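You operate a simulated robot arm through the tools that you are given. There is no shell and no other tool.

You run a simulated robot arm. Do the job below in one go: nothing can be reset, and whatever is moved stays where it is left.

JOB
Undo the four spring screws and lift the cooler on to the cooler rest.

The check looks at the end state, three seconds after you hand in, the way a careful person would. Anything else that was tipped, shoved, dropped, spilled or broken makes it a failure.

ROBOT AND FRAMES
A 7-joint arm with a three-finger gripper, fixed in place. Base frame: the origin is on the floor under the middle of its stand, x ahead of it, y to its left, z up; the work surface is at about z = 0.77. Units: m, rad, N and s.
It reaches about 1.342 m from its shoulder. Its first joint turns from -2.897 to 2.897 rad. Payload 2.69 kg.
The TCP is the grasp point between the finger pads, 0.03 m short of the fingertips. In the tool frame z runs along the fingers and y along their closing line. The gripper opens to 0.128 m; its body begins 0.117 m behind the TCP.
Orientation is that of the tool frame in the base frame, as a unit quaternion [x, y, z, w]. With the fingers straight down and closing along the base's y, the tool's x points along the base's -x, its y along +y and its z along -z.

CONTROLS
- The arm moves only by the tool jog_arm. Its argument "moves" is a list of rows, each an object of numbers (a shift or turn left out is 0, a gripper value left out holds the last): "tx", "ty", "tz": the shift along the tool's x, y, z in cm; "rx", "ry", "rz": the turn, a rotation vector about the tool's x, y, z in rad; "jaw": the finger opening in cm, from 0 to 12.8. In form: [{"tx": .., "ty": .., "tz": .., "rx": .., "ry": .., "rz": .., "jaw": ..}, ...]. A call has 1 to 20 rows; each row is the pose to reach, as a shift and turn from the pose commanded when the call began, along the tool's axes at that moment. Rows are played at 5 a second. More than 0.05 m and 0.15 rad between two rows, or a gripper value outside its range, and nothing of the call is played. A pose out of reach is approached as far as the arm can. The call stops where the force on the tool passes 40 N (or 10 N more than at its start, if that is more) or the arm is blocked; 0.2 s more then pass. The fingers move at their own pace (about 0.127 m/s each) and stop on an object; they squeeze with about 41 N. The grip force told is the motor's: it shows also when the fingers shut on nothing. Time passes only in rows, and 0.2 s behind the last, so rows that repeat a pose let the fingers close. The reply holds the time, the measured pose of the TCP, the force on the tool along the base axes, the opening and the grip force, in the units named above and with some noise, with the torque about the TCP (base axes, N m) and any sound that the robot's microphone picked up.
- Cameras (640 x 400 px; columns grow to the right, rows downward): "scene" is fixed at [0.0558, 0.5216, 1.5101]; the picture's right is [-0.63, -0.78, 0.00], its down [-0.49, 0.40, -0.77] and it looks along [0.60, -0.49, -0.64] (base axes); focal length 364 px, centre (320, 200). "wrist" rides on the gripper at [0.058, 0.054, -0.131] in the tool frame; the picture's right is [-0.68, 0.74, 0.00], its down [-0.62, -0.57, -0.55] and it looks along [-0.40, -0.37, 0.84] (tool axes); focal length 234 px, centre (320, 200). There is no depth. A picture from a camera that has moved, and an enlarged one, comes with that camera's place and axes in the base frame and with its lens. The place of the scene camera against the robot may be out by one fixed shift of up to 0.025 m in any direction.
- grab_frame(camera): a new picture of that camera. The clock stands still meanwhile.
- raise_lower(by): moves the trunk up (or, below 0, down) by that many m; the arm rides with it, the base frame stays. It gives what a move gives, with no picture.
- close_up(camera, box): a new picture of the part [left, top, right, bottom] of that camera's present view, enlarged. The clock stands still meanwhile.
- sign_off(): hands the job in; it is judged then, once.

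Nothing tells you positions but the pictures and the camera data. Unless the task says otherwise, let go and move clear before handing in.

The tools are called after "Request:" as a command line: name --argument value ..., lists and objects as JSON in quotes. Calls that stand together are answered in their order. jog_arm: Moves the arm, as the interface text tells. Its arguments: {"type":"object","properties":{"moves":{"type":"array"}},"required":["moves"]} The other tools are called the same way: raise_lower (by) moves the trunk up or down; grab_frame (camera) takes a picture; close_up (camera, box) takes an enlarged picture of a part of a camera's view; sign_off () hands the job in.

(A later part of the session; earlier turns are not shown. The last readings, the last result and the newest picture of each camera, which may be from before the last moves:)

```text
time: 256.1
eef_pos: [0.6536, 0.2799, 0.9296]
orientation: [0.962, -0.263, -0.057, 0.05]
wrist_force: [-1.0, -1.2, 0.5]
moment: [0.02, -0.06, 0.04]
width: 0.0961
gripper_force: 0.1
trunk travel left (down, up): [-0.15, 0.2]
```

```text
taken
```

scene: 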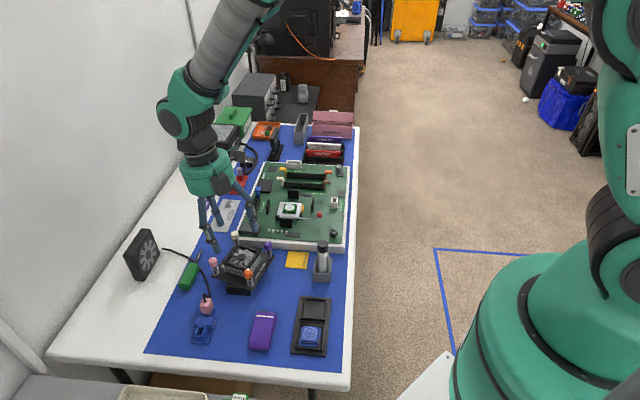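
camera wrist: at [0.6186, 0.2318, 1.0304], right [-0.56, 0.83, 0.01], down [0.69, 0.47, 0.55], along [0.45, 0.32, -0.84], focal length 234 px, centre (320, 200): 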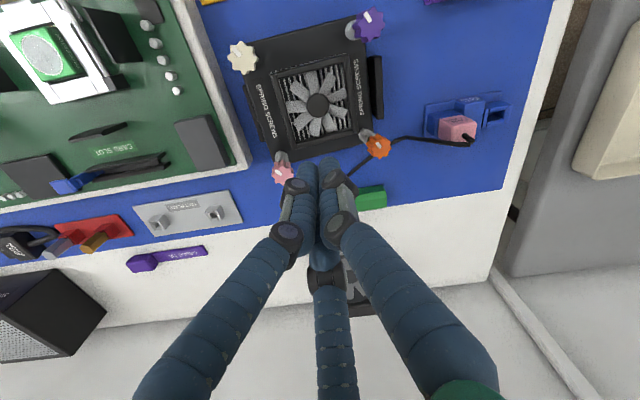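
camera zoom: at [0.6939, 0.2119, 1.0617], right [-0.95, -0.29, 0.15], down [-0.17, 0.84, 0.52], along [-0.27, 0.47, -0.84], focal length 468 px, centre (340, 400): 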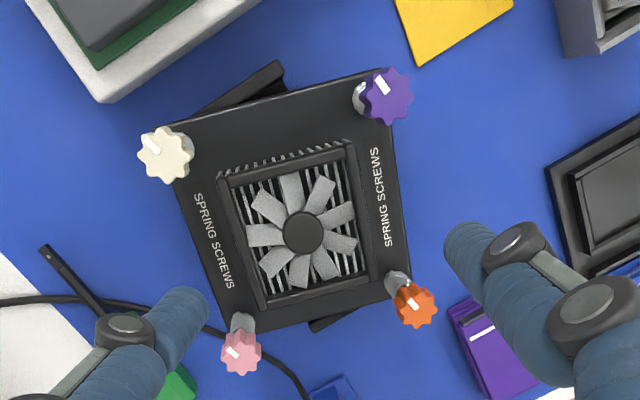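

The cooler is now safely on the rest: level, steady, carried by both walls. From this pose I can measure precisely: the crossing points imply the plate is about 1.4 mm shorter than the gap, 0.7 mm off-centre and 15.35° from the walls. So a precise turn and release should let it drop fully in. I'll re-grasp at exactly the same hand pose.

Request:
jog_arm --moves '[{"tx": 0.3, "ty": -0.52, "tz": 3.96, "jaw": 9.6}, {"tx": 0.49, "ty": -0.85, "tz": 6.5}, {"tx": 0.61, "ty": -1.08, "tz": 8.2}, {"tx": 0.7, "ty": -1.23, "tz": 9.4}, {"tx": 0.74, "ty": -1.3, "tz": 9.89}, {"tx": 0.74, "ty": -1.3, "tz": 9.89}]'

Request:
jog_arm --moves '[{"jaw": 9.2}, {"jaw": 8.8}, {"jaw": 8.4}, {"jaw": 7.5}, {"jaw": 6}, {"jaw": 5}, {"jaw": 5}]'

Request:
jog_arm --moves '[{"tx": -0.021, "ty": 0.032, "tz": -0.25}, {"tx": -0.042, "ty": 0.063, "tz": -0.5}]'

Request:
close_up --camera "wrist" --box '[150, 0, 450, 240]'

```text
time: 257.4
eef_pos: [0.6553, 0.2802, 0.8295]
orientation: [0.962, -0.263, -0.056, 0.05]
wrist_force: [0.6, 0.1, 0.4]
moment: [0.0, 0.02, 0.01]
width: 0.0958
gripper_force: 0.1
trunk travel left (down, up): [-0.15, 0.2]
```

```text
time: 259.1
eef_pos: [0.6543, 0.28, 0.83]
orientation: [0.962, -0.263, -0.058, 0.05]
wrist_force: [-1.7, -5.9, 3.5]
moment: [-0.4, -0.07, -0.26]
width: 0.0833
gripper_force: 41.0
trunk travel left (down, up): [-0.15, 0.2]
```

```text
time: 259.6
eef_pos: [0.6537, 0.2807, 0.8344]
orientation: [0.962, -0.263, -0.057, 0.051]
wrist_force: [-0.2, 0.0, -3.7]
moment: [0.1, 0.01, 0.03]
width: 0.0829
gripper_force: 40.8
trunk travel left (down, up): [-0.15, 0.2]
```

```text
1.67 times, centred on (300, 120) of wrist
camera zoom: at [0.6944, 0.2134, 0.9663], right [-0.95, -0.29, 0.15], down [-0.17, 0.84, 0.52], along [-0.27, 0.47, -0.84], focal length 390 px, centre (353, 333)
```

zoom: 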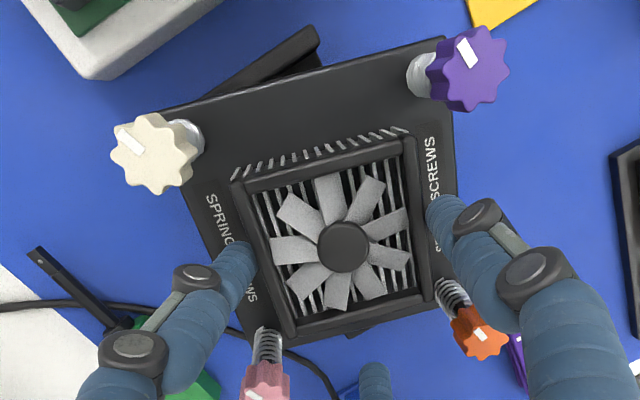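

Request:
jog_arm --moves '[{"rx": -0.0074, "ry": 0.0113, "rz": -0.0884, "tx": -0.12, "ty": 0.17, "tz": 0.02}, {"rx": -0.0149, "ry": 0.0225, "rz": -0.1767, "tx": -0.25, "ty": 0.35, "tz": 0.06}, {"rx": -0.0223, "ry": 0.0338, "rz": -0.2651, "tx": -0.38, "ty": 0.52, "tz": 0.1}, {"rx": -0.0223, "ry": 0.0338, "rz": -0.2651, "tx": -0.38, "ty": 0.52, "tz": 0.1}]'

Request:
close_up --camera "wrist" --box '[200, 10, 360, 90]'

Request:
close_up --camera "scene" --box '[224, 272, 264, 298]'

Request:
close_up --camera "scene" --box '[205, 215, 285, 300]'

Request:
close_up --camera "wrist" --box '[150, 0, 450, 240]'

```text
time: 260.6
eef_pos: [0.648, 0.2792, 0.8355]
orientation: [0.988, -0.131, -0.05, 0.057]
wrist_force: [0.9, 0.2, -2.8]
moment: [0.08, -0.01, 0.01]
width: 0.0829
gripper_force: 41.1
trunk travel left (down, up): [-0.15, 0.2]
```

```text
4.00 times, centred on (280, 50) of wrist
camera zoom: at [0.705, 0.2242, 0.9664], right [-0.84, -0.53, 0.15], down [-0.39, 0.76, 0.52], along [-0.39, 0.38, -0.84], focal length 937 px, centre (480, 800)
```

zoom: 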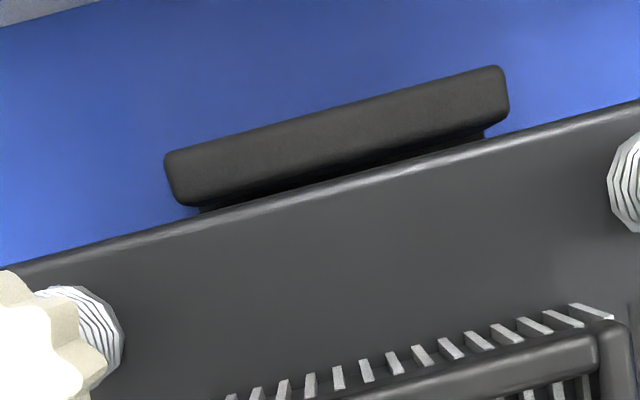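

```text
15.38 times, centred on (244, 285) of scene
camera zoom: at [0.0558, 0.5216, 1.5101], right [-0.63, -0.78, 0.0], down [-0.49, 0.4, -0.77], along [0.6, -0.49, -0.64], focal length 5603 px, centre (1489, -1108)
```

zoom: 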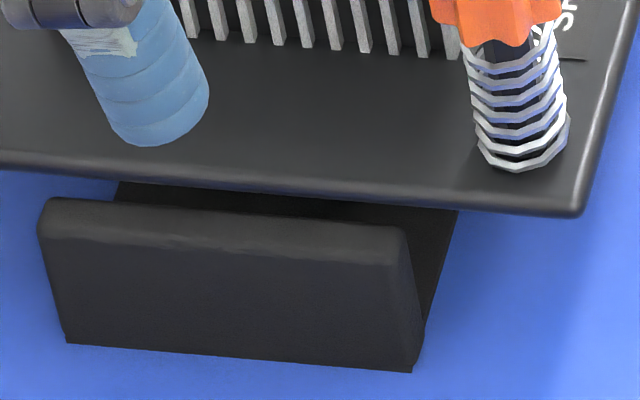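

```text
4.71 times, centred on (245, 258) of scene
camera zoom: at [0.0558, 0.5216, 1.5101], right [-0.63, -0.78, 0.0], down [-0.49, 0.4, -0.77], along [0.6, -0.49, -0.64], focal length 1714 px, centre (673, -71)
```

zoom: 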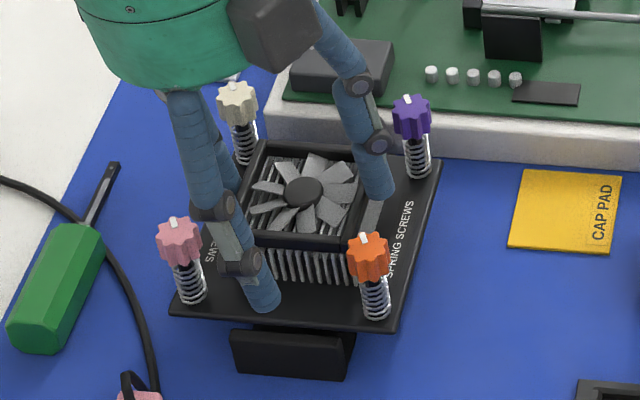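

```text
1.67 times, centred on (300, 120) of wrist
camera zoom: at [0.705, 0.2242, 0.9664], right [-0.84, -0.53, 0.15], down [-0.39, 0.76, 0.52], along [-0.39, 0.38, -0.84], focal length 390 px, centre (353, 333)
```

zoom: 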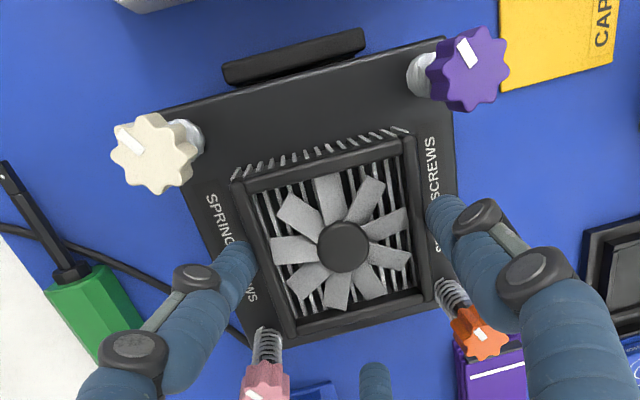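

The edges are now parallel to within 0.1°, and the +e side has about 2.4 mm of gap against roughly 0 on the other side. I'll shift +0.9 mm to centre it and lower slowly to see if it passes between the walls.

Request:
jog_arm --moves '[{"tx": 0.078, "ty": 0.045}, {"tx": 0.103, "ty": 0.007, "tz": 0.297}]'

Request:
jog_arm --moves '[{"tx": 0.01, "ty": -0.015, "tz": 0.119}]'

Request:
jog_arm --moves '[{"tx": 0.01, "ty": -0.015, "tz": 0.119}]'

Request:
jog_arm --moves '[{"tx": 0.01, "ty": -0.015, "tz": 0.119}]'

Request:
jog_arm --moves '[{"tx": 0.01, "ty": -0.015, "tz": 0.119}]'

```text
time: 261.2
eef_pos: [0.6493, 0.2782, 0.8313]
orientation: [0.988, -0.131, -0.05, 0.057]
wrist_force: [-0.4, -0.9, -2.8]
moment: [0.08, 0.07, -0.01]
width: 0.083
gripper_force: 40.7
trunk travel left (down, up): [-0.15, 0.2]
```

```text
time: 261.6
eef_pos: [0.6478, 0.2767, 0.8296]
orientation: [0.988, -0.132, -0.051, 0.057]
wrist_force: [0.5, -0.1, -3.8]
moment: [0.06, 0.0, -0.01]
width: 0.0831
gripper_force: 40.5
trunk travel left (down, up): [-0.15, 0.2]
```

```text
time: 262.1
eef_pos: [0.6499, 0.2776, 0.8299]
orientation: [0.988, -0.132, -0.05, 0.058]
wrist_force: [-1.7, 0.6, 5.7]
moment: [0.51, 0.26, 0.1]
width: 0.0831
gripper_force: 41.3
trunk travel left (down, up): [-0.15, 0.2]
```

```text
time: 262.4
eef_pos: [0.6493, 0.2785, 0.8287]
orientation: [0.988, -0.133, -0.049, 0.057]
wrist_force: [-2.8, -0.7, 16.5]
moment: [0.92, 0.41, 0.12]
width: 0.0832
gripper_force: 41.6
trunk travel left (down, up): [-0.15, 0.2]
```

```text
time: 262.9
eef_pos: [0.65, 0.276, 0.8276]
orientation: [0.988, -0.132, -0.049, 0.056]
wrist_force: [3.6, -5.8, 17.8]
moment: [0.51, 0.32, 0.05]
width: 0.0834
gripper_force: 40.9
trunk travel left (down, up): [-0.15, 0.2]
```

Contact only on the -e wall's +v end, now pushing toward +e. Unload, shift +0.6 mm, continue.

Request:
jog_arm --moves '[{"tx": -0.02, "ty": 0.03, "tz": -0.24}, {"tx": 0.032, "ty": 0.06, "tz": -0.24}, {"tx": 0.032, "ty": 0.06, "tz": -0.24}]'

Request:
jog_arm --moves '[{"tx": 0.01, "ty": -0.015, "tz": 0.119}]'

Request:
jog_arm --moves '[{"tx": 0.01, "ty": -0.015, "tz": 0.119}]'

Request:
jog_arm --moves '[{"tx": 0.01, "ty": -0.015, "tz": 0.119}]'

Request:
jog_arm --moves '[{"tx": 0.01, "ty": -0.015, "tz": 0.119}]'

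```text
time: 263.6
eef_pos: [0.6492, 0.2771, 0.828]
orientation: [0.988, -0.132, -0.051, 0.058]
wrist_force: [-0.2, 0.9, -4.1]
moment: [0.07, 0.07, 0.02]
width: 0.0832
gripper_force: 41.3
trunk travel left (down, up): [-0.15, 0.2]
```

```text
time: 264.1
eef_pos: [0.6488, 0.2758, 0.8283]
orientation: [0.988, -0.133, -0.05, 0.057]
wrist_force: [-3.2, -1.0, -0.7]
moment: [0.2, 0.19, 0.09]
width: 0.0834
gripper_force: 40.4
trunk travel left (down, up): [-0.15, 0.2]
```

```text
time: 264.4
eef_pos: [0.6484, 0.277, 0.828]
orientation: [0.988, -0.131, -0.05, 0.057]
wrist_force: [-5.2, -2.5, 11.2]
moment: [0.64, 0.5, 0.31]
width: 0.0833
gripper_force: 40.8
trunk travel left (down, up): [-0.15, 0.2]
```

```text
time: 264.9
eef_pos: [0.6486, 0.2762, 0.8262]
orientation: [0.989, -0.13, -0.049, 0.057]
wrist_force: [-2.0, -6.8, 15.7]
moment: [0.62, 0.37, 0.21]
width: 0.0832
gripper_force: 40.1
trunk travel left (down, up): [-0.15, 0.2]
```

```text
time: 265.2
eef_pos: [0.6512, 0.2757, 0.8252]
orientation: [0.988, -0.132, -0.049, 0.056]
wrist_force: [4.4, -11.0, 18.8]
moment: [0.34, 0.26, 0.12]
width: 0.0831
gripper_force: 40.9
trunk travel left (down, up): [-0.15, 0.2]
```

Request:
jog_arm --moves '[{"tx": 0.04, "ty": 0.025}, {"tx": 0.087, "ty": 0.05}]'

Request:
jog_arm --moves '[{"tx": 0.01, "ty": -0.015, "tz": 0.119}]'

Request:
jog_arm --moves '[{"tx": 0.01, "ty": -0.015, "tz": 0.119}]'

Request:
close_up --camera "scene" --box '[205, 215, 285, 300]'

Request:
close_up --camera "wrist" --box '[200, 10, 360, 90]'

Request:
close_up --camera "scene" --box '[224, 272, 264, 298]'

```text
time: 265.9
eef_pos: [0.65, 0.2766, 0.8246]
orientation: [0.988, -0.132, -0.049, 0.057]
wrist_force: [2.3, -2.9, 16.4]
moment: [0.81, 0.16, -0.05]
width: 0.0835
gripper_force: 41.2
trunk travel left (down, up): [-0.15, 0.2]
```

```text
time: 266.2
eef_pos: [0.6488, 0.2756, 0.8228]
orientation: [0.988, -0.132, -0.049, 0.057]
wrist_force: [3.8, -4.1, 17.2]
moment: [0.69, 0.21, 0.06]
width: 0.0834
gripper_force: 41.7
trunk travel left (down, up): [-0.15, 0.2]
```

```text
time: 266.6
eef_pos: [0.6504, 0.2754, 0.8225]
orientation: [0.988, -0.132, -0.05, 0.058]
wrist_force: [5.4, -6.0, 17.6]
moment: [0.61, 0.21, 0.04]
width: 0.0835
gripper_force: 41.2
trunk travel left (down, up): [-0.15, 0.2]
```

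```text
4.71 times, centred on (245, 258) of scene
camera zoom: at [0.0558, 0.5216, 1.5101], right [-0.63, -0.78, 0.0], down [-0.49, 0.4, -0.77], along [0.6, -0.49, -0.64], focal length 1714 px, centre (673, -71)
```

zoom: 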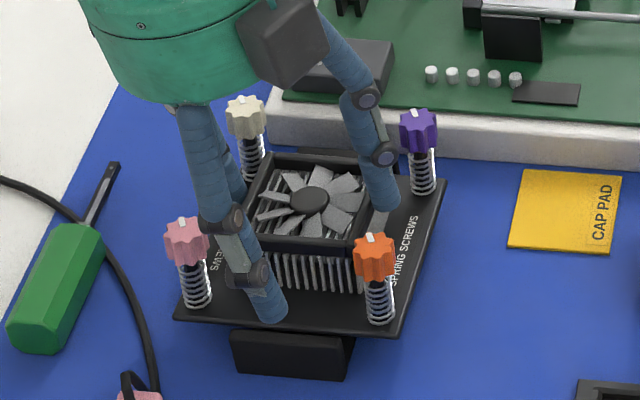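

```text
4.00 times, centred on (280, 50) of wrist
camera zoom: at [0.7063, 0.2211, 0.9538], right [-0.84, -0.53, 0.15], down [-0.38, 0.76, 0.52], along [-0.39, 0.38, -0.84], focal length 937 px, centre (480, 800)
```

zoom: 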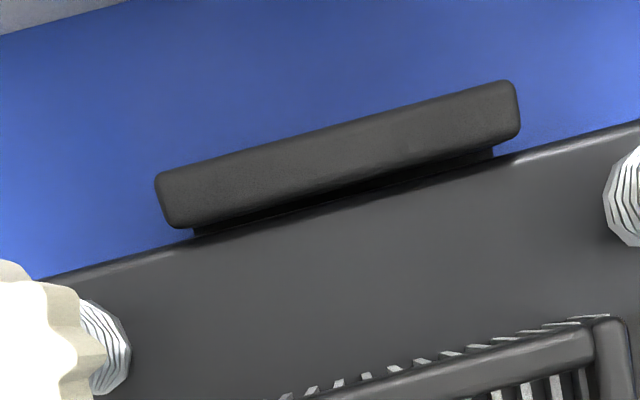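

```text
15.38 times, centred on (244, 285) of scene
camera zoom: at [0.0558, 0.5216, 1.5101], right [-0.63, -0.78, 0.0], down [-0.49, 0.4, -0.77], along [0.6, -0.49, -0.64], focal length 5603 px, centre (1489, -1108)
```

zoom: 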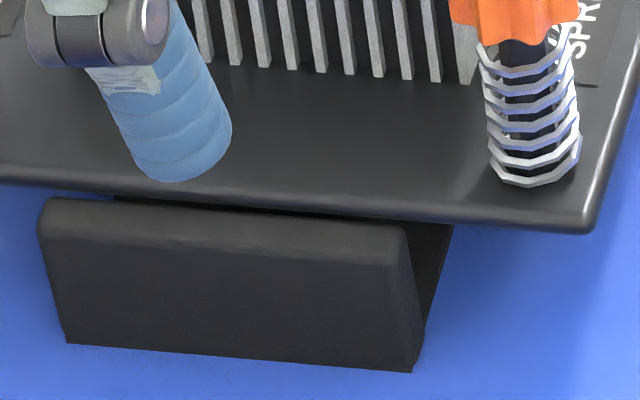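

The +e side is inside with 3 mm to spare; only the -e edge remains on its wall. I'll roll the hand so the -e side goes down while the plate moves +e.

Request:
jog_arm --moves '[{"tx": -0.013, "ty": 0.019, "tz": -0.15}, {"tx": -0.013, "ty": 0.019, "tz": -0.15, "rx": -0.0123, "ry": 0.0214, "rz": 0.0038}, {"tx": -0.013, "ty": 0.019, "tz": -0.15, "rx": -0.0246, "ry": 0.0428, "rz": 0.0075}]'

Request:
jog_arm --moves '[{"tx": 0.052, "ty": 0.03, "rx": -0.0123, "ry": 0.0214, "rz": 0.0038}]'

Request:
close_up --camera "scene" --box '[224, 272, 264, 298]'

Request:
close_up --camera "wrist" --box '[200, 10, 360, 90]'

```text
time: 267.4
eef_pos: [0.6484, 0.2764, 0.8224]
orientation: [0.988, -0.133, -0.03, 0.073]
wrist_force: [-7.6, 8.7, 12.1]
moment: [1.27, 0.61, 0.24]
width: 0.0837
gripper_force: 41.2
trunk travel left (down, up): [-0.15, 0.2]
```

```text
time: 267.9
eef_pos: [0.6495, 0.2777, 0.8218]
orientation: [0.987, -0.134, -0.02, 0.08]
wrist_force: [-9.2, 15.1, 3.0]
moment: [1.45, 0.89, 0.33]
width: 0.0833
gripper_force: 41.1
trunk travel left (down, up): [-0.15, 0.2]
```

```text
15.38 times, centred on (244, 285) of scene
camera zoom: at [0.0558, 0.5216, 1.5101], right [-0.63, -0.78, 0.0], down [-0.49, 0.4, -0.77], along [0.6, -0.49, -0.64], focal length 5603 px, centre (1489, -1108)
```

zoom: 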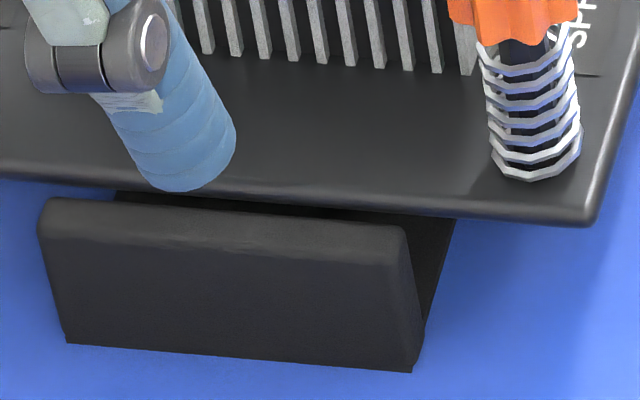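

```text
4.00 times, centred on (280, 50) of wrist
camera zoom: at [0.6987, 0.2292, 0.9597], right [-0.84, -0.52, 0.13], down [-0.41, 0.79, 0.46], along [-0.34, 0.33, -0.88], focal length 937 px, centre (480, 800)
```

zoom: 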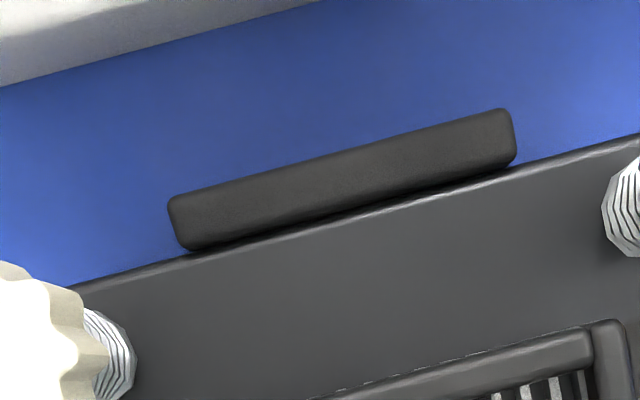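

Request:
jog_arm --moves '[{"tx": -0.043, "ty": -0.025, "tz": 0.0}, {"tx": -0.03, "ty": -0.04, "tz": 0.12}]'

Request:
jog_arm --moves '[{"tx": 0.01, "ty": -0.015, "tz": 0.119}]'

Request:
jog_arm --moves '[{"tx": 0.01, "ty": -0.015, "tz": 0.119, "rx": -0.0123, "ry": 0.0214, "rz": 0.0038}]'

Request:
close_up --camera "scene" --box '[224, 272, 264, 298]'

```text
time: 268.4
eef_pos: [0.6489, 0.2757, 0.8227]
orientation: [0.987, -0.135, -0.021, 0.081]
wrist_force: [-14.3, 13.7, 6.0]
moment: [0.73, 0.4, 0.21]
width: 0.0831
gripper_force: 40.8
trunk travel left (down, up): [-0.15, 0.2]
```

```text
time: 268.9
eef_pos: [0.6499, 0.2751, 0.8223]
orientation: [0.988, -0.134, -0.02, 0.08]
wrist_force: [-19.4, 14.9, 16.3]
moment: [0.15, 0.48, 0.22]
width: 0.0834
gripper_force: 41.4
trunk travel left (down, up): [-0.15, 0.2]
```

```text
time: 269.2
eef_pos: [0.6504, 0.2768, 0.8205]
orientation: [0.987, -0.135, -0.009, 0.087]
wrist_force: [-20.0, 13.5, 20.4]
moment: [0.15, 0.64, -0.09]
width: 0.0835
gripper_force: 41.0
trunk travel left (down, up): [-0.15, 0.2]
```

```text
15.38 times, centred on (244, 285) of scene
camera zoom: at [0.0558, 0.5216, 1.5101], right [-0.63, -0.78, 0.0], down [-0.49, 0.4, -0.77], along [0.6, -0.49, -0.64], focal length 5603 px, centre (1489, -1108)
```

zoom: 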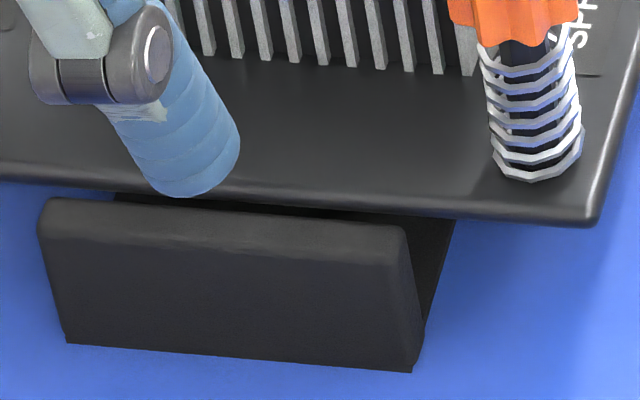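

It still won't go fully between the walls, and I shouldn't keep forcing it. The level pose carried by both walls was stable, so I'll return to that: raise, take out the extra hand roll, and turn back about 15°.

Request:
jog_arm --moves '[{"tx": -0.03, "ty": 0.04, "tz": -0.4}, {"tx": -0.08, "ty": 0.12, "tz": -1.0}, {"tx": -0.13, "ty": 0.19, "tz": -1.6}, {"tx": -0.13, "ty": 0.19, "tz": -1.6}]'

Request:
close_up --camera "scene" --box '[200, 195, 300, 300]'

Request:
close_up --camera "wrist" --box '[130, 0, 450, 260]'

```text
time: 270.2
eef_pos: [0.6528, 0.2785, 0.838]
orientation: [0.987, -0.136, -0.007, 0.086]
wrist_force: [19.9, 15.5, 11.8]
moment: [0.5, -0.99, 0.52]
width: 0.0664
gripper_force: 11.9
trunk travel left (down, up): [-0.15, 0.2]
```

```text
3.81 times, centred on (250, 248) of scene
camera zoom: at [0.0558, 0.5216, 1.5101], right [-0.63, -0.78, 0.0], down [-0.49, 0.4, -0.77], along [0.6, -0.49, -0.64], focal length 1388 px, centre (587, 19)
```

zoom: 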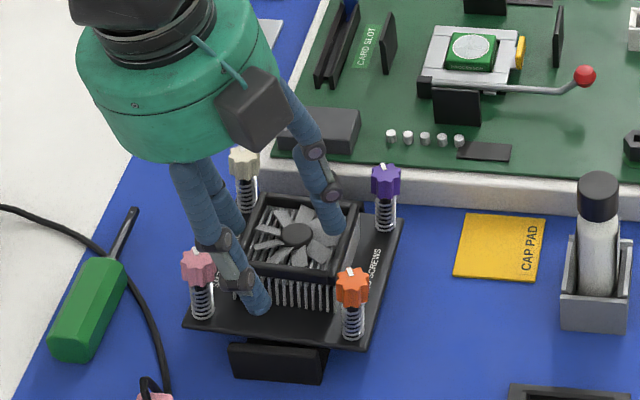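

```text
1.54 times, centred on (290, 130) of wrist
camera zoom: at [0.6983, 0.2339, 0.9772], right [-0.85, -0.52, 0.12], down [-0.42, 0.79, 0.44], along [-0.32, 0.32, -0.89], focal length 360 px, centre (366, 308)
```

zoom: 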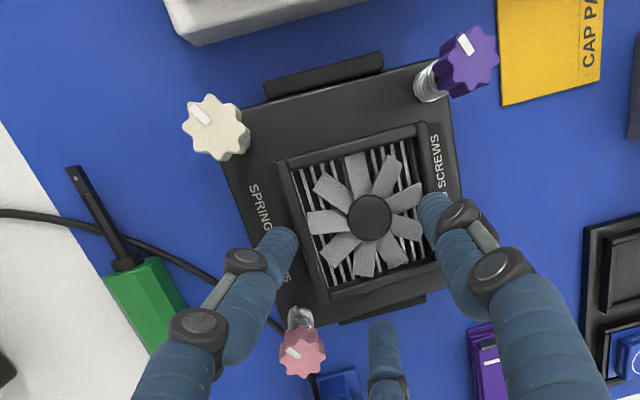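

The grip slipped off as I raised it and the cooler stayed on the rest. I'll open the fingers gently and look at how it's sitting.

Request:
jog_arm --moves '[{"jaw": 7.5}, {"jaw": 8.5}, {"jaw": 9.5}, {"jaw": 9.8}]'

Request:
close_up --camera "scene" --box '[205, 215, 285, 300]'

Request:
close_up --camera "scene" --box '[224, 272, 264, 298]'

Request:
close_up --camera "wrist" --box '[130, 0, 450, 260]'

```text
time: 271.2
eef_pos: [0.6472, 0.2776, 0.8358]
orientation: [0.987, -0.135, -0.01, 0.087]
wrist_force: [-1.3, 0.4, 0.2]
moment: [-0.01, 0.01, 0.04]
width: 0.0977
gripper_force: 0.0
trunk travel left (down, up): [-0.15, 0.2]
```

```text
4.71 times, centred on (245, 258) of scene
camera zoom: at [0.0558, 0.5216, 1.5101], right [-0.63, -0.78, 0.0], down [-0.49, 0.4, -0.77], along [0.6, -0.49, -0.64], focal length 1714 px, centre (673, -71)
```

zoom: 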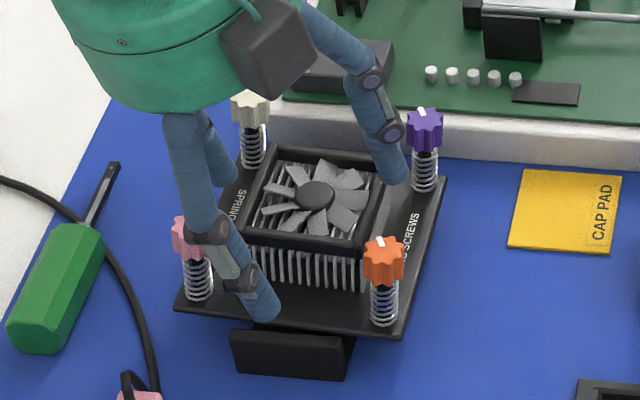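

```text
15.38 times, centred on (244, 285) of scene
camera zoom: at [0.0558, 0.5216, 1.5101], right [-0.63, -0.78, 0.0], down [-0.49, 0.4, -0.77], along [0.6, -0.49, -0.64], focal length 5603 px, centre (1489, -1108)
```

zoom: 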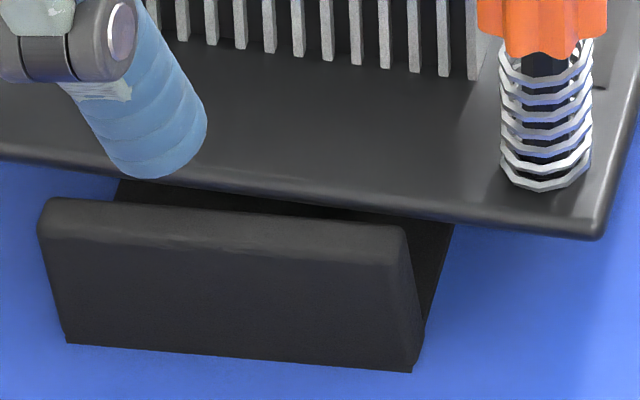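

```text
1.54 times, centred on (290, 130) of wrist
camera zoom: at [0.6957, 0.2322, 0.9742], right [-0.85, -0.52, 0.13], down [-0.42, 0.8, 0.44], along [-0.33, 0.32, -0.89], focal length 360 px, centre (366, 308)
```

zoom: 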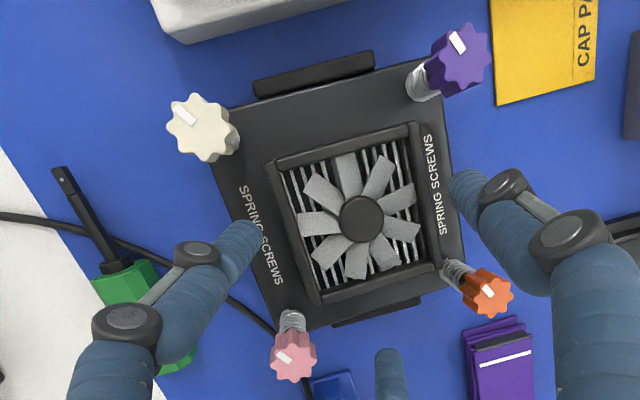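

Request:
jog_arm --moves '[{"tx": 0.004, "ty": 0.17, "tz": -0.98}, {"tx": 0.011, "ty": 0.52, "tz": -2.95}, {"tx": 0.022, "ty": 1.05, "tz": -5.9}, {"tx": 0.026, "ty": 1.22, "tz": -6.9}]'

Request:
jog_arm --moves '[{"rx": 0.0585, "ry": -0.001}, {"rx": 0.117, "ry": -0.003}, {"rx": 0.175, "ry": -0.004}, {"rx": 0.175, "ry": -0.004}]'

Request:
close_up --camera "wrist" --box '[180, 20, 420, 210]'

Request:
close_up --camera "scene" --box '[205, 215, 285, 300]'

```text
time: 272.2
eef_pos: [0.6489, 0.276, 0.906]
orientation: [0.987, -0.135, -0.011, 0.088]
wrist_force: [-0.2, -0.3, -0.9]
moment: [0.02, -0.02, -0.03]
width: 0.0984
gripper_force: 0.0
trunk travel left (down, up): [-0.15, 0.2]
```

```text
time: 273.2
eef_pos: [0.6494, 0.2763, 0.9066]
orientation: [0.991, -0.136, 0.0, 0.001]
wrist_force: [0.5, 0.1, -1.0]
moment: [-0.01, 0.01, 0.0]
width: 0.0981
gripper_force: 0.0
trunk travel left (down, up): [-0.15, 0.2]
```

```text
2.11 times, centred on (300, 115) of wrist
camera zoom: at [0.6903, 0.209, 1.0366], right [-0.85, -0.53, 0.0], down [-0.44, 0.71, 0.55], along [-0.29, 0.47, -0.84], focal length 493 px, centre (362, 379)
```

zoom: 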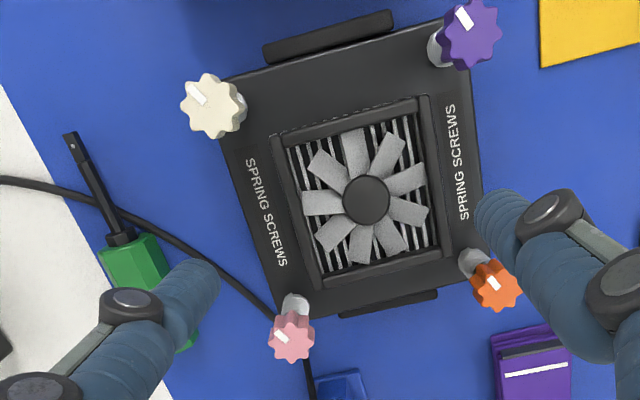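

```text
4.71 times, centred on (245, 258) of scene
camera zoom: at [0.0558, 0.5216, 1.5101], right [-0.63, -0.78, 0.0], down [-0.49, 0.4, -0.77], along [0.6, -0.49, -0.64], focal length 1714 px, centre (673, -71)
```

zoom: 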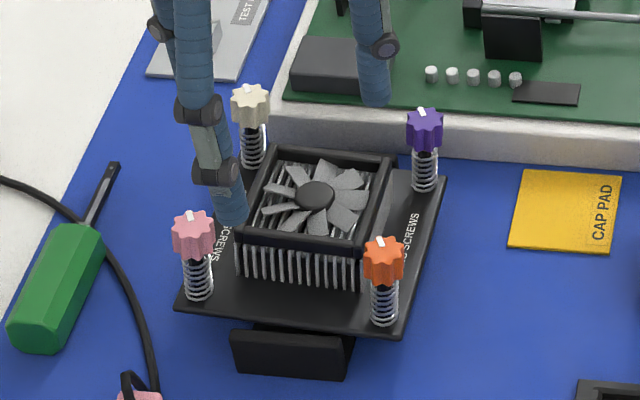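

Request:
close_up --camera "wrist" --box '[245, 15, 345, 75]'

Request:
close_up --camera "wrist" --box '[270, 135, 380, 190]'

Request:
close_up --camera "scene" --box '[224, 272, 264, 298]'

```text
6.40 times, centred on (295, 45) of wrist
camera zoom: at [0.6903, 0.209, 1.0366], right [-0.85, -0.53, 0.0], down [-0.44, 0.71, 0.55], along [-0.29, 0.47, -0.84], focal length 1499 px, centre (480, 1192)
```

zoom: 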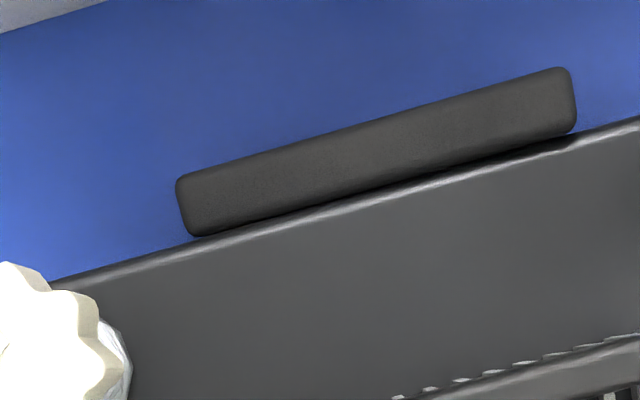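

```text
5.82 times, centred on (325, 162) of wrist
camera zoom: at [0.6903, 0.209, 1.0366], right [-0.85, -0.53, 0.0], down [-0.44, 0.71, 0.55], along [-0.29, 0.47, -0.84], focal length 1362 px, centre (291, 418)
```

zoom: 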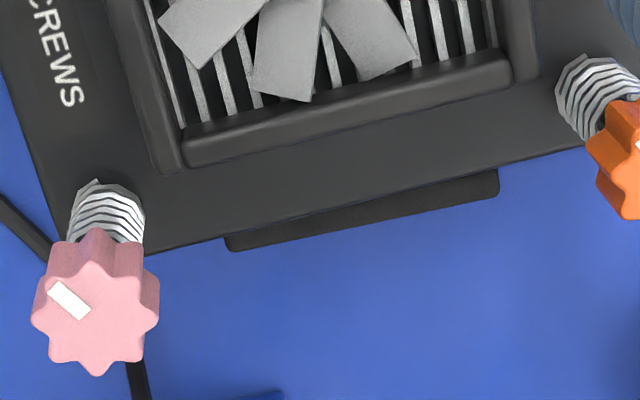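

```text
15.38 times, centred on (244, 285) of scene
camera zoom: at [0.0558, 0.5216, 1.5101], right [-0.63, -0.78, 0.0], down [-0.49, 0.4, -0.77], along [0.6, -0.49, -0.64], focal length 5603 px, centre (1489, -1108)
```

zoom: 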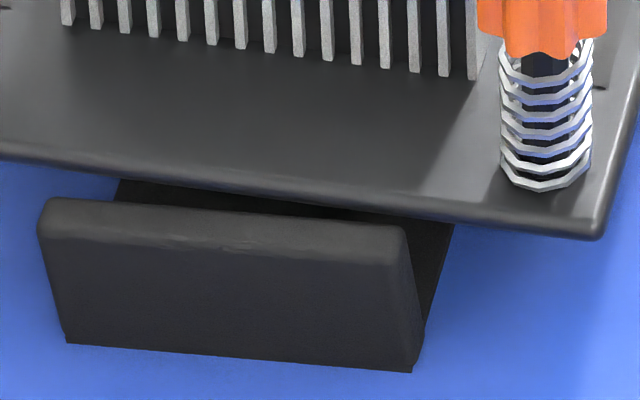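

The cooler sits slightly tilted again, so I'll re-grasp it firmly (lower on the fan, from the side where no finger meets a wall) and return it to the stable, level pose. Turning the hand back above it.

Request:
jog_arm --moves '[{"rz": 0.133, "tx": 0.24, "ty": -0.02}, {"rz": 0.266, "tx": 0.48, "ty": -0.04}, {"rz": 0.399, "tx": 0.71, "ty": -0.07}, {"rz": 0.532, "tx": 0.95, "ty": -0.09}, {"rz": 0.665, "tx": 1.19, "ty": -0.11}, {"rz": 0.798, "tx": 1.43, "ty": -0.13}, {"rz": 0.93, "tx": 1.66, "ty": -0.15}, {"rz": 1.063, "tx": 1.9, "ty": -0.17}, {"rz": 1.196, "tx": 2.14, "ty": -0.19}, {"rz": 1.329, "tx": 2.38, "ty": -0.22}, {"rz": 1.462, "tx": 2.61, "ty": -0.24}, {"rz": 1.595, "tx": 2.85, "ty": -0.26}, {"rz": 1.595, "tx": 2.85, "ty": -0.26, "jaw": 9.5}]'

Request:
jog_arm --moves '[{"tz": 3}, {"tz": 6}, {"tz": 8}, {"tz": 9.0}, {"tz": 9.0}]'

Request:
close_up --camera "wrist" --box '[200, 40, 420, 230]'

Request:
close_up --camera "scene" --box '[205, 215, 285, 300]'

```text
time: 276.1
eef_pos: [0.6778, 0.2715, 0.9063]
orientation: [-0.594, 0.805, 0.0, -0.001]
wrist_force: [0.2, 0.1, -0.1]
moment: [0.01, -0.02, 0.05]
width: 0.095
gripper_force: 0.0
trunk travel left (down, up): [-0.15, 0.2]
```

```text
time: 277.2
eef_pos: [0.678, 0.2709, 0.8146]
orientation: [-0.595, 0.804, 0.0, 0.0]
wrist_force: [0.4, -1.0, 0.0]
moment: [0.01, 0.01, -0.01]
width: 0.095
gripper_force: 0.1
trunk travel left (down, up): [-0.15, 0.2]
```

```text
2.11 times, centred on (310, 135) of wrist
camera zoom: at [0.6083, 0.231, 0.9469], right [-0.51, 0.86, 0.0], down [0.72, 0.42, 0.55], along [0.47, 0.28, -0.84], focal length 493 px, centre (341, 337)
```

zoom: 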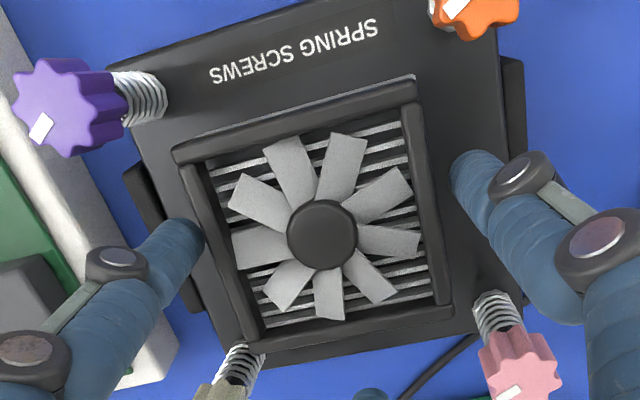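

```text
4.71 times, centred on (245, 258) of scene
camera zoom: at [0.0558, 0.5216, 1.5101], right [-0.63, -0.78, 0.0], down [-0.49, 0.4, -0.77], along [0.6, -0.49, -0.64], focal length 1714 px, centre (673, -71)
```

zoom: 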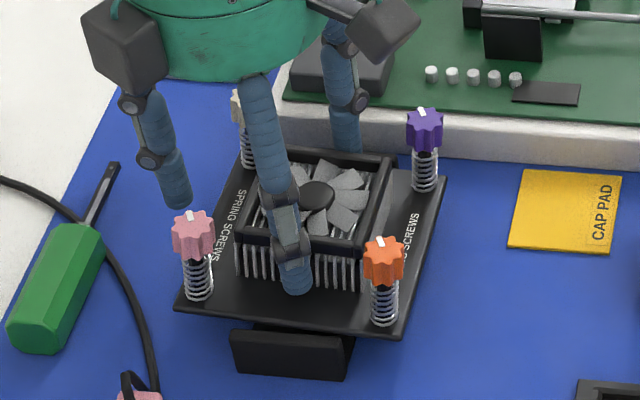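

Well positioned. Close, and lift slowly.

Request:
jog_arm --moves '[{"jaw": 9.0}, {"jaw": 8.5}, {"jaw": 8.0}, {"jaw": 7.0}, {"jaw": 6}, {"jaw": 5}, {"jaw": 5}]'

Request:
jog_arm --moves '[{"tz": -0.2}, {"tz": -0.5}, {"tz": -0.9}, {"tz": -1.5}]'

Request:
jog_arm --moves '[{"tz": -1}, {"tz": -2.5}, {"tz": -2.5}]'

Request:
close_up --camera "wrist" --box '[130, 0, 450, 260]'

Request:
close_up --camera "scene" --box '[200, 195, 300, 300]'

```text
time: 278.9
eef_pos: [0.6781, 0.2721, 0.8166]
orientation: [-0.596, 0.803, -0.001, -0.001]
wrist_force: [-2.9, -2.6, 3.2]
moment: [0.09, 0.69, 0.19]
width: 0.0829
gripper_force: 40.2
trunk travel left (down, up): [-0.15, 0.2]
```

```text
time: 279.9
eef_pos: [0.6752, 0.2691, 0.8276]
orientation: [-0.594, 0.804, 0.0, -0.004]
wrist_force: [9.5, 0.3, -17.1]
moment: [0.59, -0.82, 0.04]
width: 0.0822
gripper_force: 41.2
trunk travel left (down, up): [-0.15, 0.2]
stopped in row 4: the force on the tool passed its limit at 86 N (the readings are from after the stop); the commanded pose is now the measured one
```

```text
time: 280.2
eef_pos: [0.6743, 0.2708, 0.8286]
orientation: [-0.595, 0.803, -0.001, -0.004]
wrist_force: [12.1, 1.7, -17.9]
moment: [0.69, -1.08, 0.09]
width: 0.0823
gripper_force: 41.0
trunk travel left (down, up): [-0.15, 0.2]
stopped in row 1: the force on the tool passed its limit at 42 N (the readings are from after the stop); the commanded pose is now the measured one
```

```text
1.54 times, centred on (290, 130) of wrist
camera zoom: at [0.6066, 0.2295, 0.9599], right [-0.51, 0.86, 0.0], down [0.72, 0.43, 0.54], along [0.47, 0.27, -0.84], focal length 360 px, centre (366, 308)
```

zoom: 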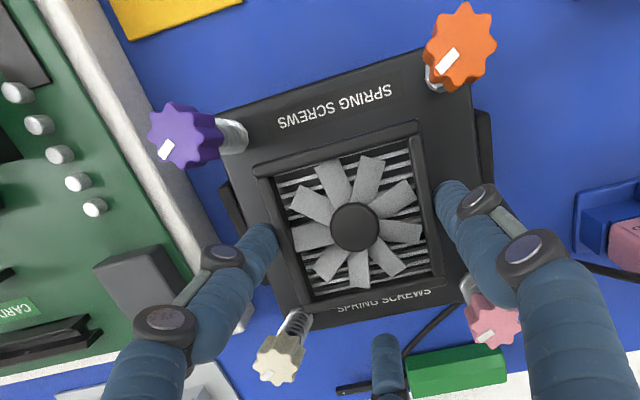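

```text
3.81 times, centred on (250, 248) of scene
camera zoom: at [0.0558, 0.5216, 1.5101], right [-0.63, -0.78, 0.0], down [-0.49, 0.4, -0.77], along [0.6, -0.49, -0.64], focal length 1388 px, centre (587, 19)
```

zoom: 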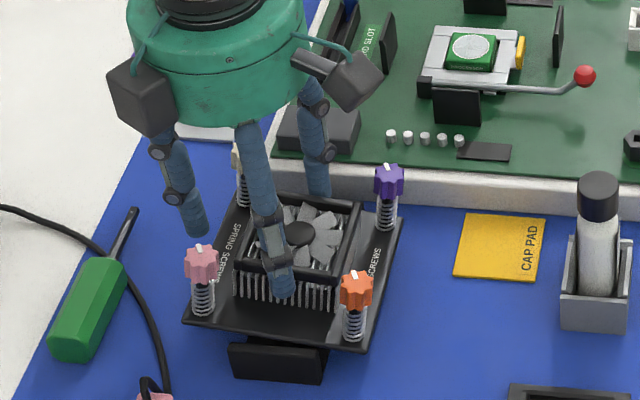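

Pulling up met very high resistance: the cooler is now wedged firmly in the rest. I'll stop pulling, relax the hand right away, and look.

Request:
jog_arm --moves '[{"tz": 0.15}, {"tz": 0.3}]'

Request:
close_up --camera "scene" --box '[205, 215, 285, 300]'

Request:
close_up --camera "scene" --box '[224, 272, 264, 298]'

Request:
grab_frame --camera "scene"

```text
time: 280.8
eef_pos: [0.6745, 0.269, 0.8269]
orientation: [-0.595, 0.804, 0.0, -0.003]
wrist_force: [9.9, -3.1, 3.4]
moment: [-0.02, 0.14, 0.35]
width: 0.0824
gripper_force: 41.1
trunk travel left (down, up): [-0.15, 0.2]
```

```text
4.71 times, centred on (245, 258) of scene
camera zoom: at [0.0558, 0.5216, 1.5101], right [-0.63, -0.78, 0.0], down [-0.49, 0.4, -0.77], along [0.6, -0.49, -0.64], focal length 1714 px, centre (673, -71)
```

zoom: 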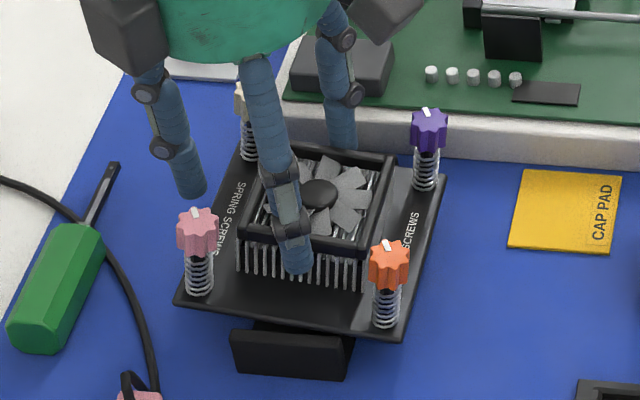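

```text
15.38 times, centred on (244, 285) of scene
camera zoom: at [0.0558, 0.5216, 1.5101], right [-0.63, -0.78, 0.0], down [-0.49, 0.4, -0.77], along [0.6, -0.49, -0.64], focal length 5603 px, centre (1489, -1108)
```

zoom: 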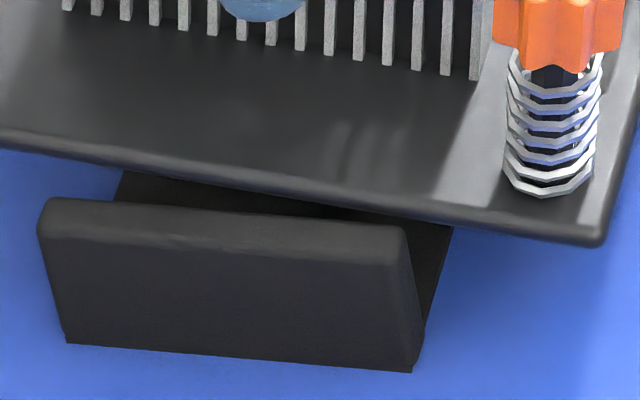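

```text
taken
```

scene: 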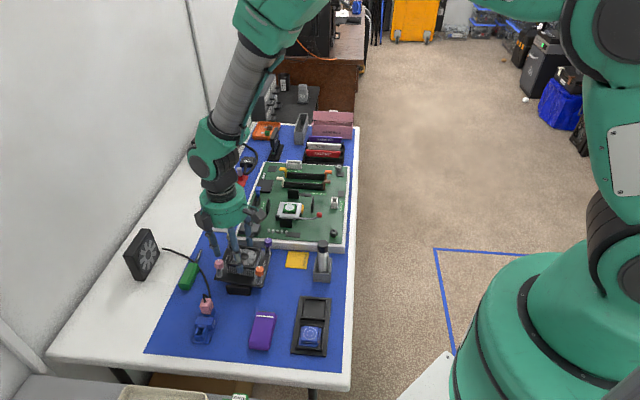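

The +e/−v corner seems wedged against the +e wall while the other side comes up. I'll free it gently: shift toward -e and straighten yaw slightly, then lift with little force.

Request:
jog_arm --moves '[{"tx": -0.047, "ty": 0.088}, {"tx": -0.094, "ty": 0.177}]'

Request:
jog_arm --moves '[{"tx": -0.047, "ty": 0.088, "rz": -0.02}, {"tx": -0.047, "ty": 0.088, "rz": -0.04, "tz": -0.1}]'

Request:
jog_arm --moves '[{"tz": -0.1}]'

```text
time: 281.4
eef_pos: [0.6741, 0.2693, 0.8262]
orientation: [-0.595, 0.804, 0.0, -0.002]
wrist_force: [25.5, -25.4, 15.1]
moment: [-1.4, -0.33, 1.27]
width: 0.0825
gripper_force: 40.4
trunk travel left (down, up): [-0.15, 0.2]
```

```text
time: 281.9
eef_pos: [0.6738, 0.2696, 0.8276]
orientation: [-0.602, 0.798, -0.001, -0.003]
wrist_force: [4.3, -8.5, 2.2]
moment: [-0.97, -0.43, 0.14]
width: 0.0821
gripper_force: 41.1
trunk travel left (down, up): [-0.15, 0.2]
stopped in row 2: the force on the tool passed its limit at 50 N (the readings are from after the stop); the commanded pose is now the measured one
```

```text
time: 282.2
eef_pos: [0.6739, 0.2681, 0.8266]
orientation: [-0.603, 0.798, 0.0, -0.003]
wrist_force: [11.7, -16.8, -8.2]
moment: [-0.5, -0.58, 0.79]
width: 0.082
gripper_force: 41.0
trunk travel left (down, up): [-0.15, 0.2]
```

Request:
jog_arm --moves '[{"tx": 0.06, "ty": -0.11, "rz": 0.02}, {"tx": 0.117, "ty": -0.22, "rz": 0.035}]'

Request:
jog_arm --moves '[{"tz": -0.08}]'

Request:
close_up --camera "wrist" --box '[180, 20, 430, 220]'

Request:
close_up --camera "wrist" --box '[205, 60, 275, 150]'

```text
time: 282.9
eef_pos: [0.6748, 0.2684, 0.8285]
orientation: [-0.588, 0.809, 0.001, -0.004]
wrist_force: [4.2, 1.5, -12.3]
moment: [0.55, -0.31, 1.43]
width: 0.0824
gripper_force: 41.0
trunk travel left (down, up): [-0.15, 0.2]
```

```text
time: 283.2
eef_pos: [0.6751, 0.2705, 0.829]
orientation: [-0.588, 0.809, 0.0, -0.002]
wrist_force: [2.8, 7.8, -19.8]
moment: [1.04, -0.63, 0.2]
width: 0.0819
gripper_force: 41.2
trunk travel left (down, up): [-0.15, 0.2]
```

```text
2.00 times, centred on (305, 120) of wrist
camera zoom: at [0.6059, 0.2304, 0.96], right [-0.49, 0.87, 0.0], down [0.73, 0.41, 0.54], along [0.47, 0.27, -0.84], focal length 468 px, centre (350, 360)
```

zoom: 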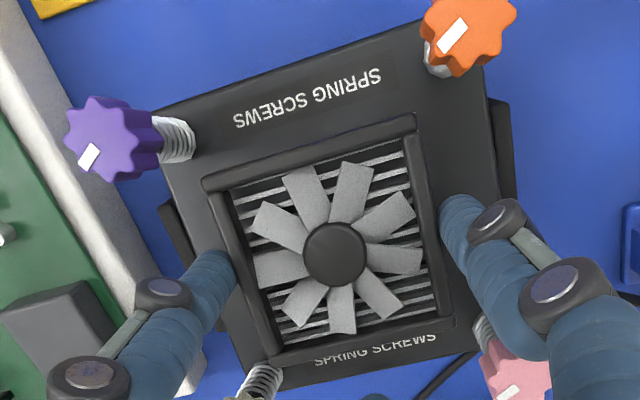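

```text
4.44 times, centred on (240, 105) of wrist
camera zoom: at [0.6059, 0.2304, 0.96], right [-0.49, 0.87, 0.0], down [0.73, 0.41, 0.54], along [0.47, 0.27, -0.84], focal length 1041 px, centre (676, 622)
```

zoom: 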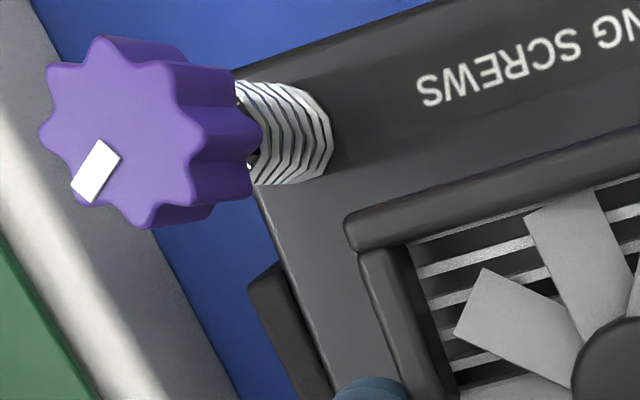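

The high vertical and yaw resistance means both plate edges are actually captured between the walls now, just wedged at an angle. So instead of pulling, I'll level it in place: rotate it flat and square, with gentle downward pressure.

Request:
jog_arm --moves '[{"tz": 0.1, "rz": -0.02}, {"tz": 0.2, "rz": -0.035, "rx": 0.002, "ry": 0.025}, {"tz": 0.2, "rz": -0.05, "rx": 0.004, "ry": 0.049}]'

Request:
jog_arm --moves '[{"tz": 0.1, "rx": 0.002, "ry": 0.025}]'

Request:
close_up --camera "scene" --box '[205, 215, 285, 300]'

Request:
close_up --camera "scene" --box '[224, 272, 264, 298]'

```text
time: 284.2
eef_pos: [0.6757, 0.2716, 0.8276]
orientation: [-0.608, 0.794, -0.017, -0.02]
wrist_force: [-0.1, 7.9, -0.9]
moment: [1.34, 1.03, -0.13]
width: 0.0825
gripper_force: 40.6
trunk travel left (down, up): [-0.15, 0.2]
stopped in row 3: the force on the tool passed its limit at 44 N (the readings are from after the stop); the commanded pose is now the measured one
```

```text
time: 284.6
eef_pos: [0.6761, 0.2725, 0.8273]
orientation: [-0.608, 0.793, -0.023, -0.028]
wrist_force: [-4.4, 27.9, -3.8]
moment: [2.1, 0.63, -1.03]
width: 0.0825
gripper_force: 41.0
trunk travel left (down, up): [-0.15, 0.2]
```

```text
4.71 times, centred on (245, 258) of scene
camera zoom: at [0.0558, 0.5216, 1.5101], right [-0.63, -0.78, 0.0], down [-0.49, 0.4, -0.77], along [0.6, -0.49, -0.64], focal length 1714 px, centre (673, -71)
```

zoom: 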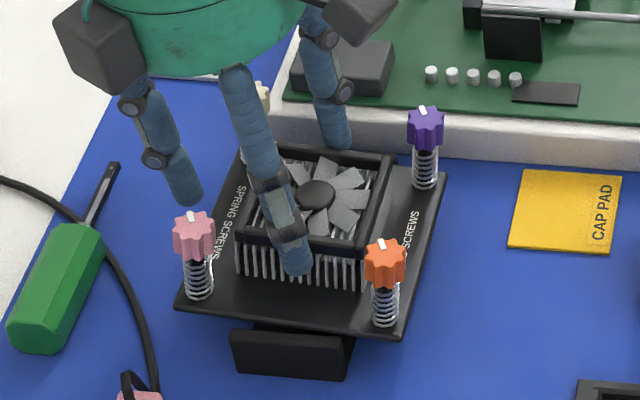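

```text
15.38 times, centred on (244, 285) of scene
camera zoom: at [0.0558, 0.5216, 1.5101], right [-0.63, -0.78, 0.0], down [-0.49, 0.4, -0.77], along [0.6, -0.49, -0.64], focal length 5603 px, centre (1489, -1108)
```

zoom: 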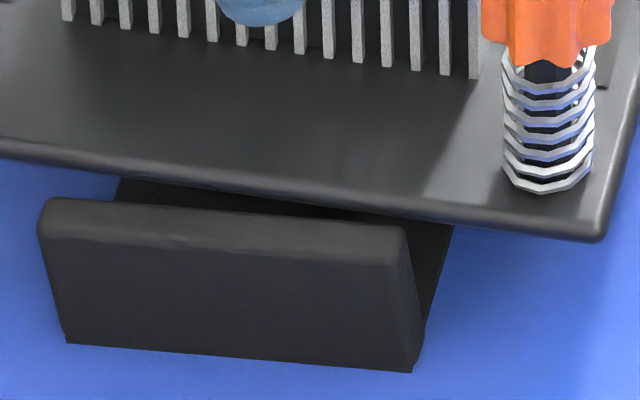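

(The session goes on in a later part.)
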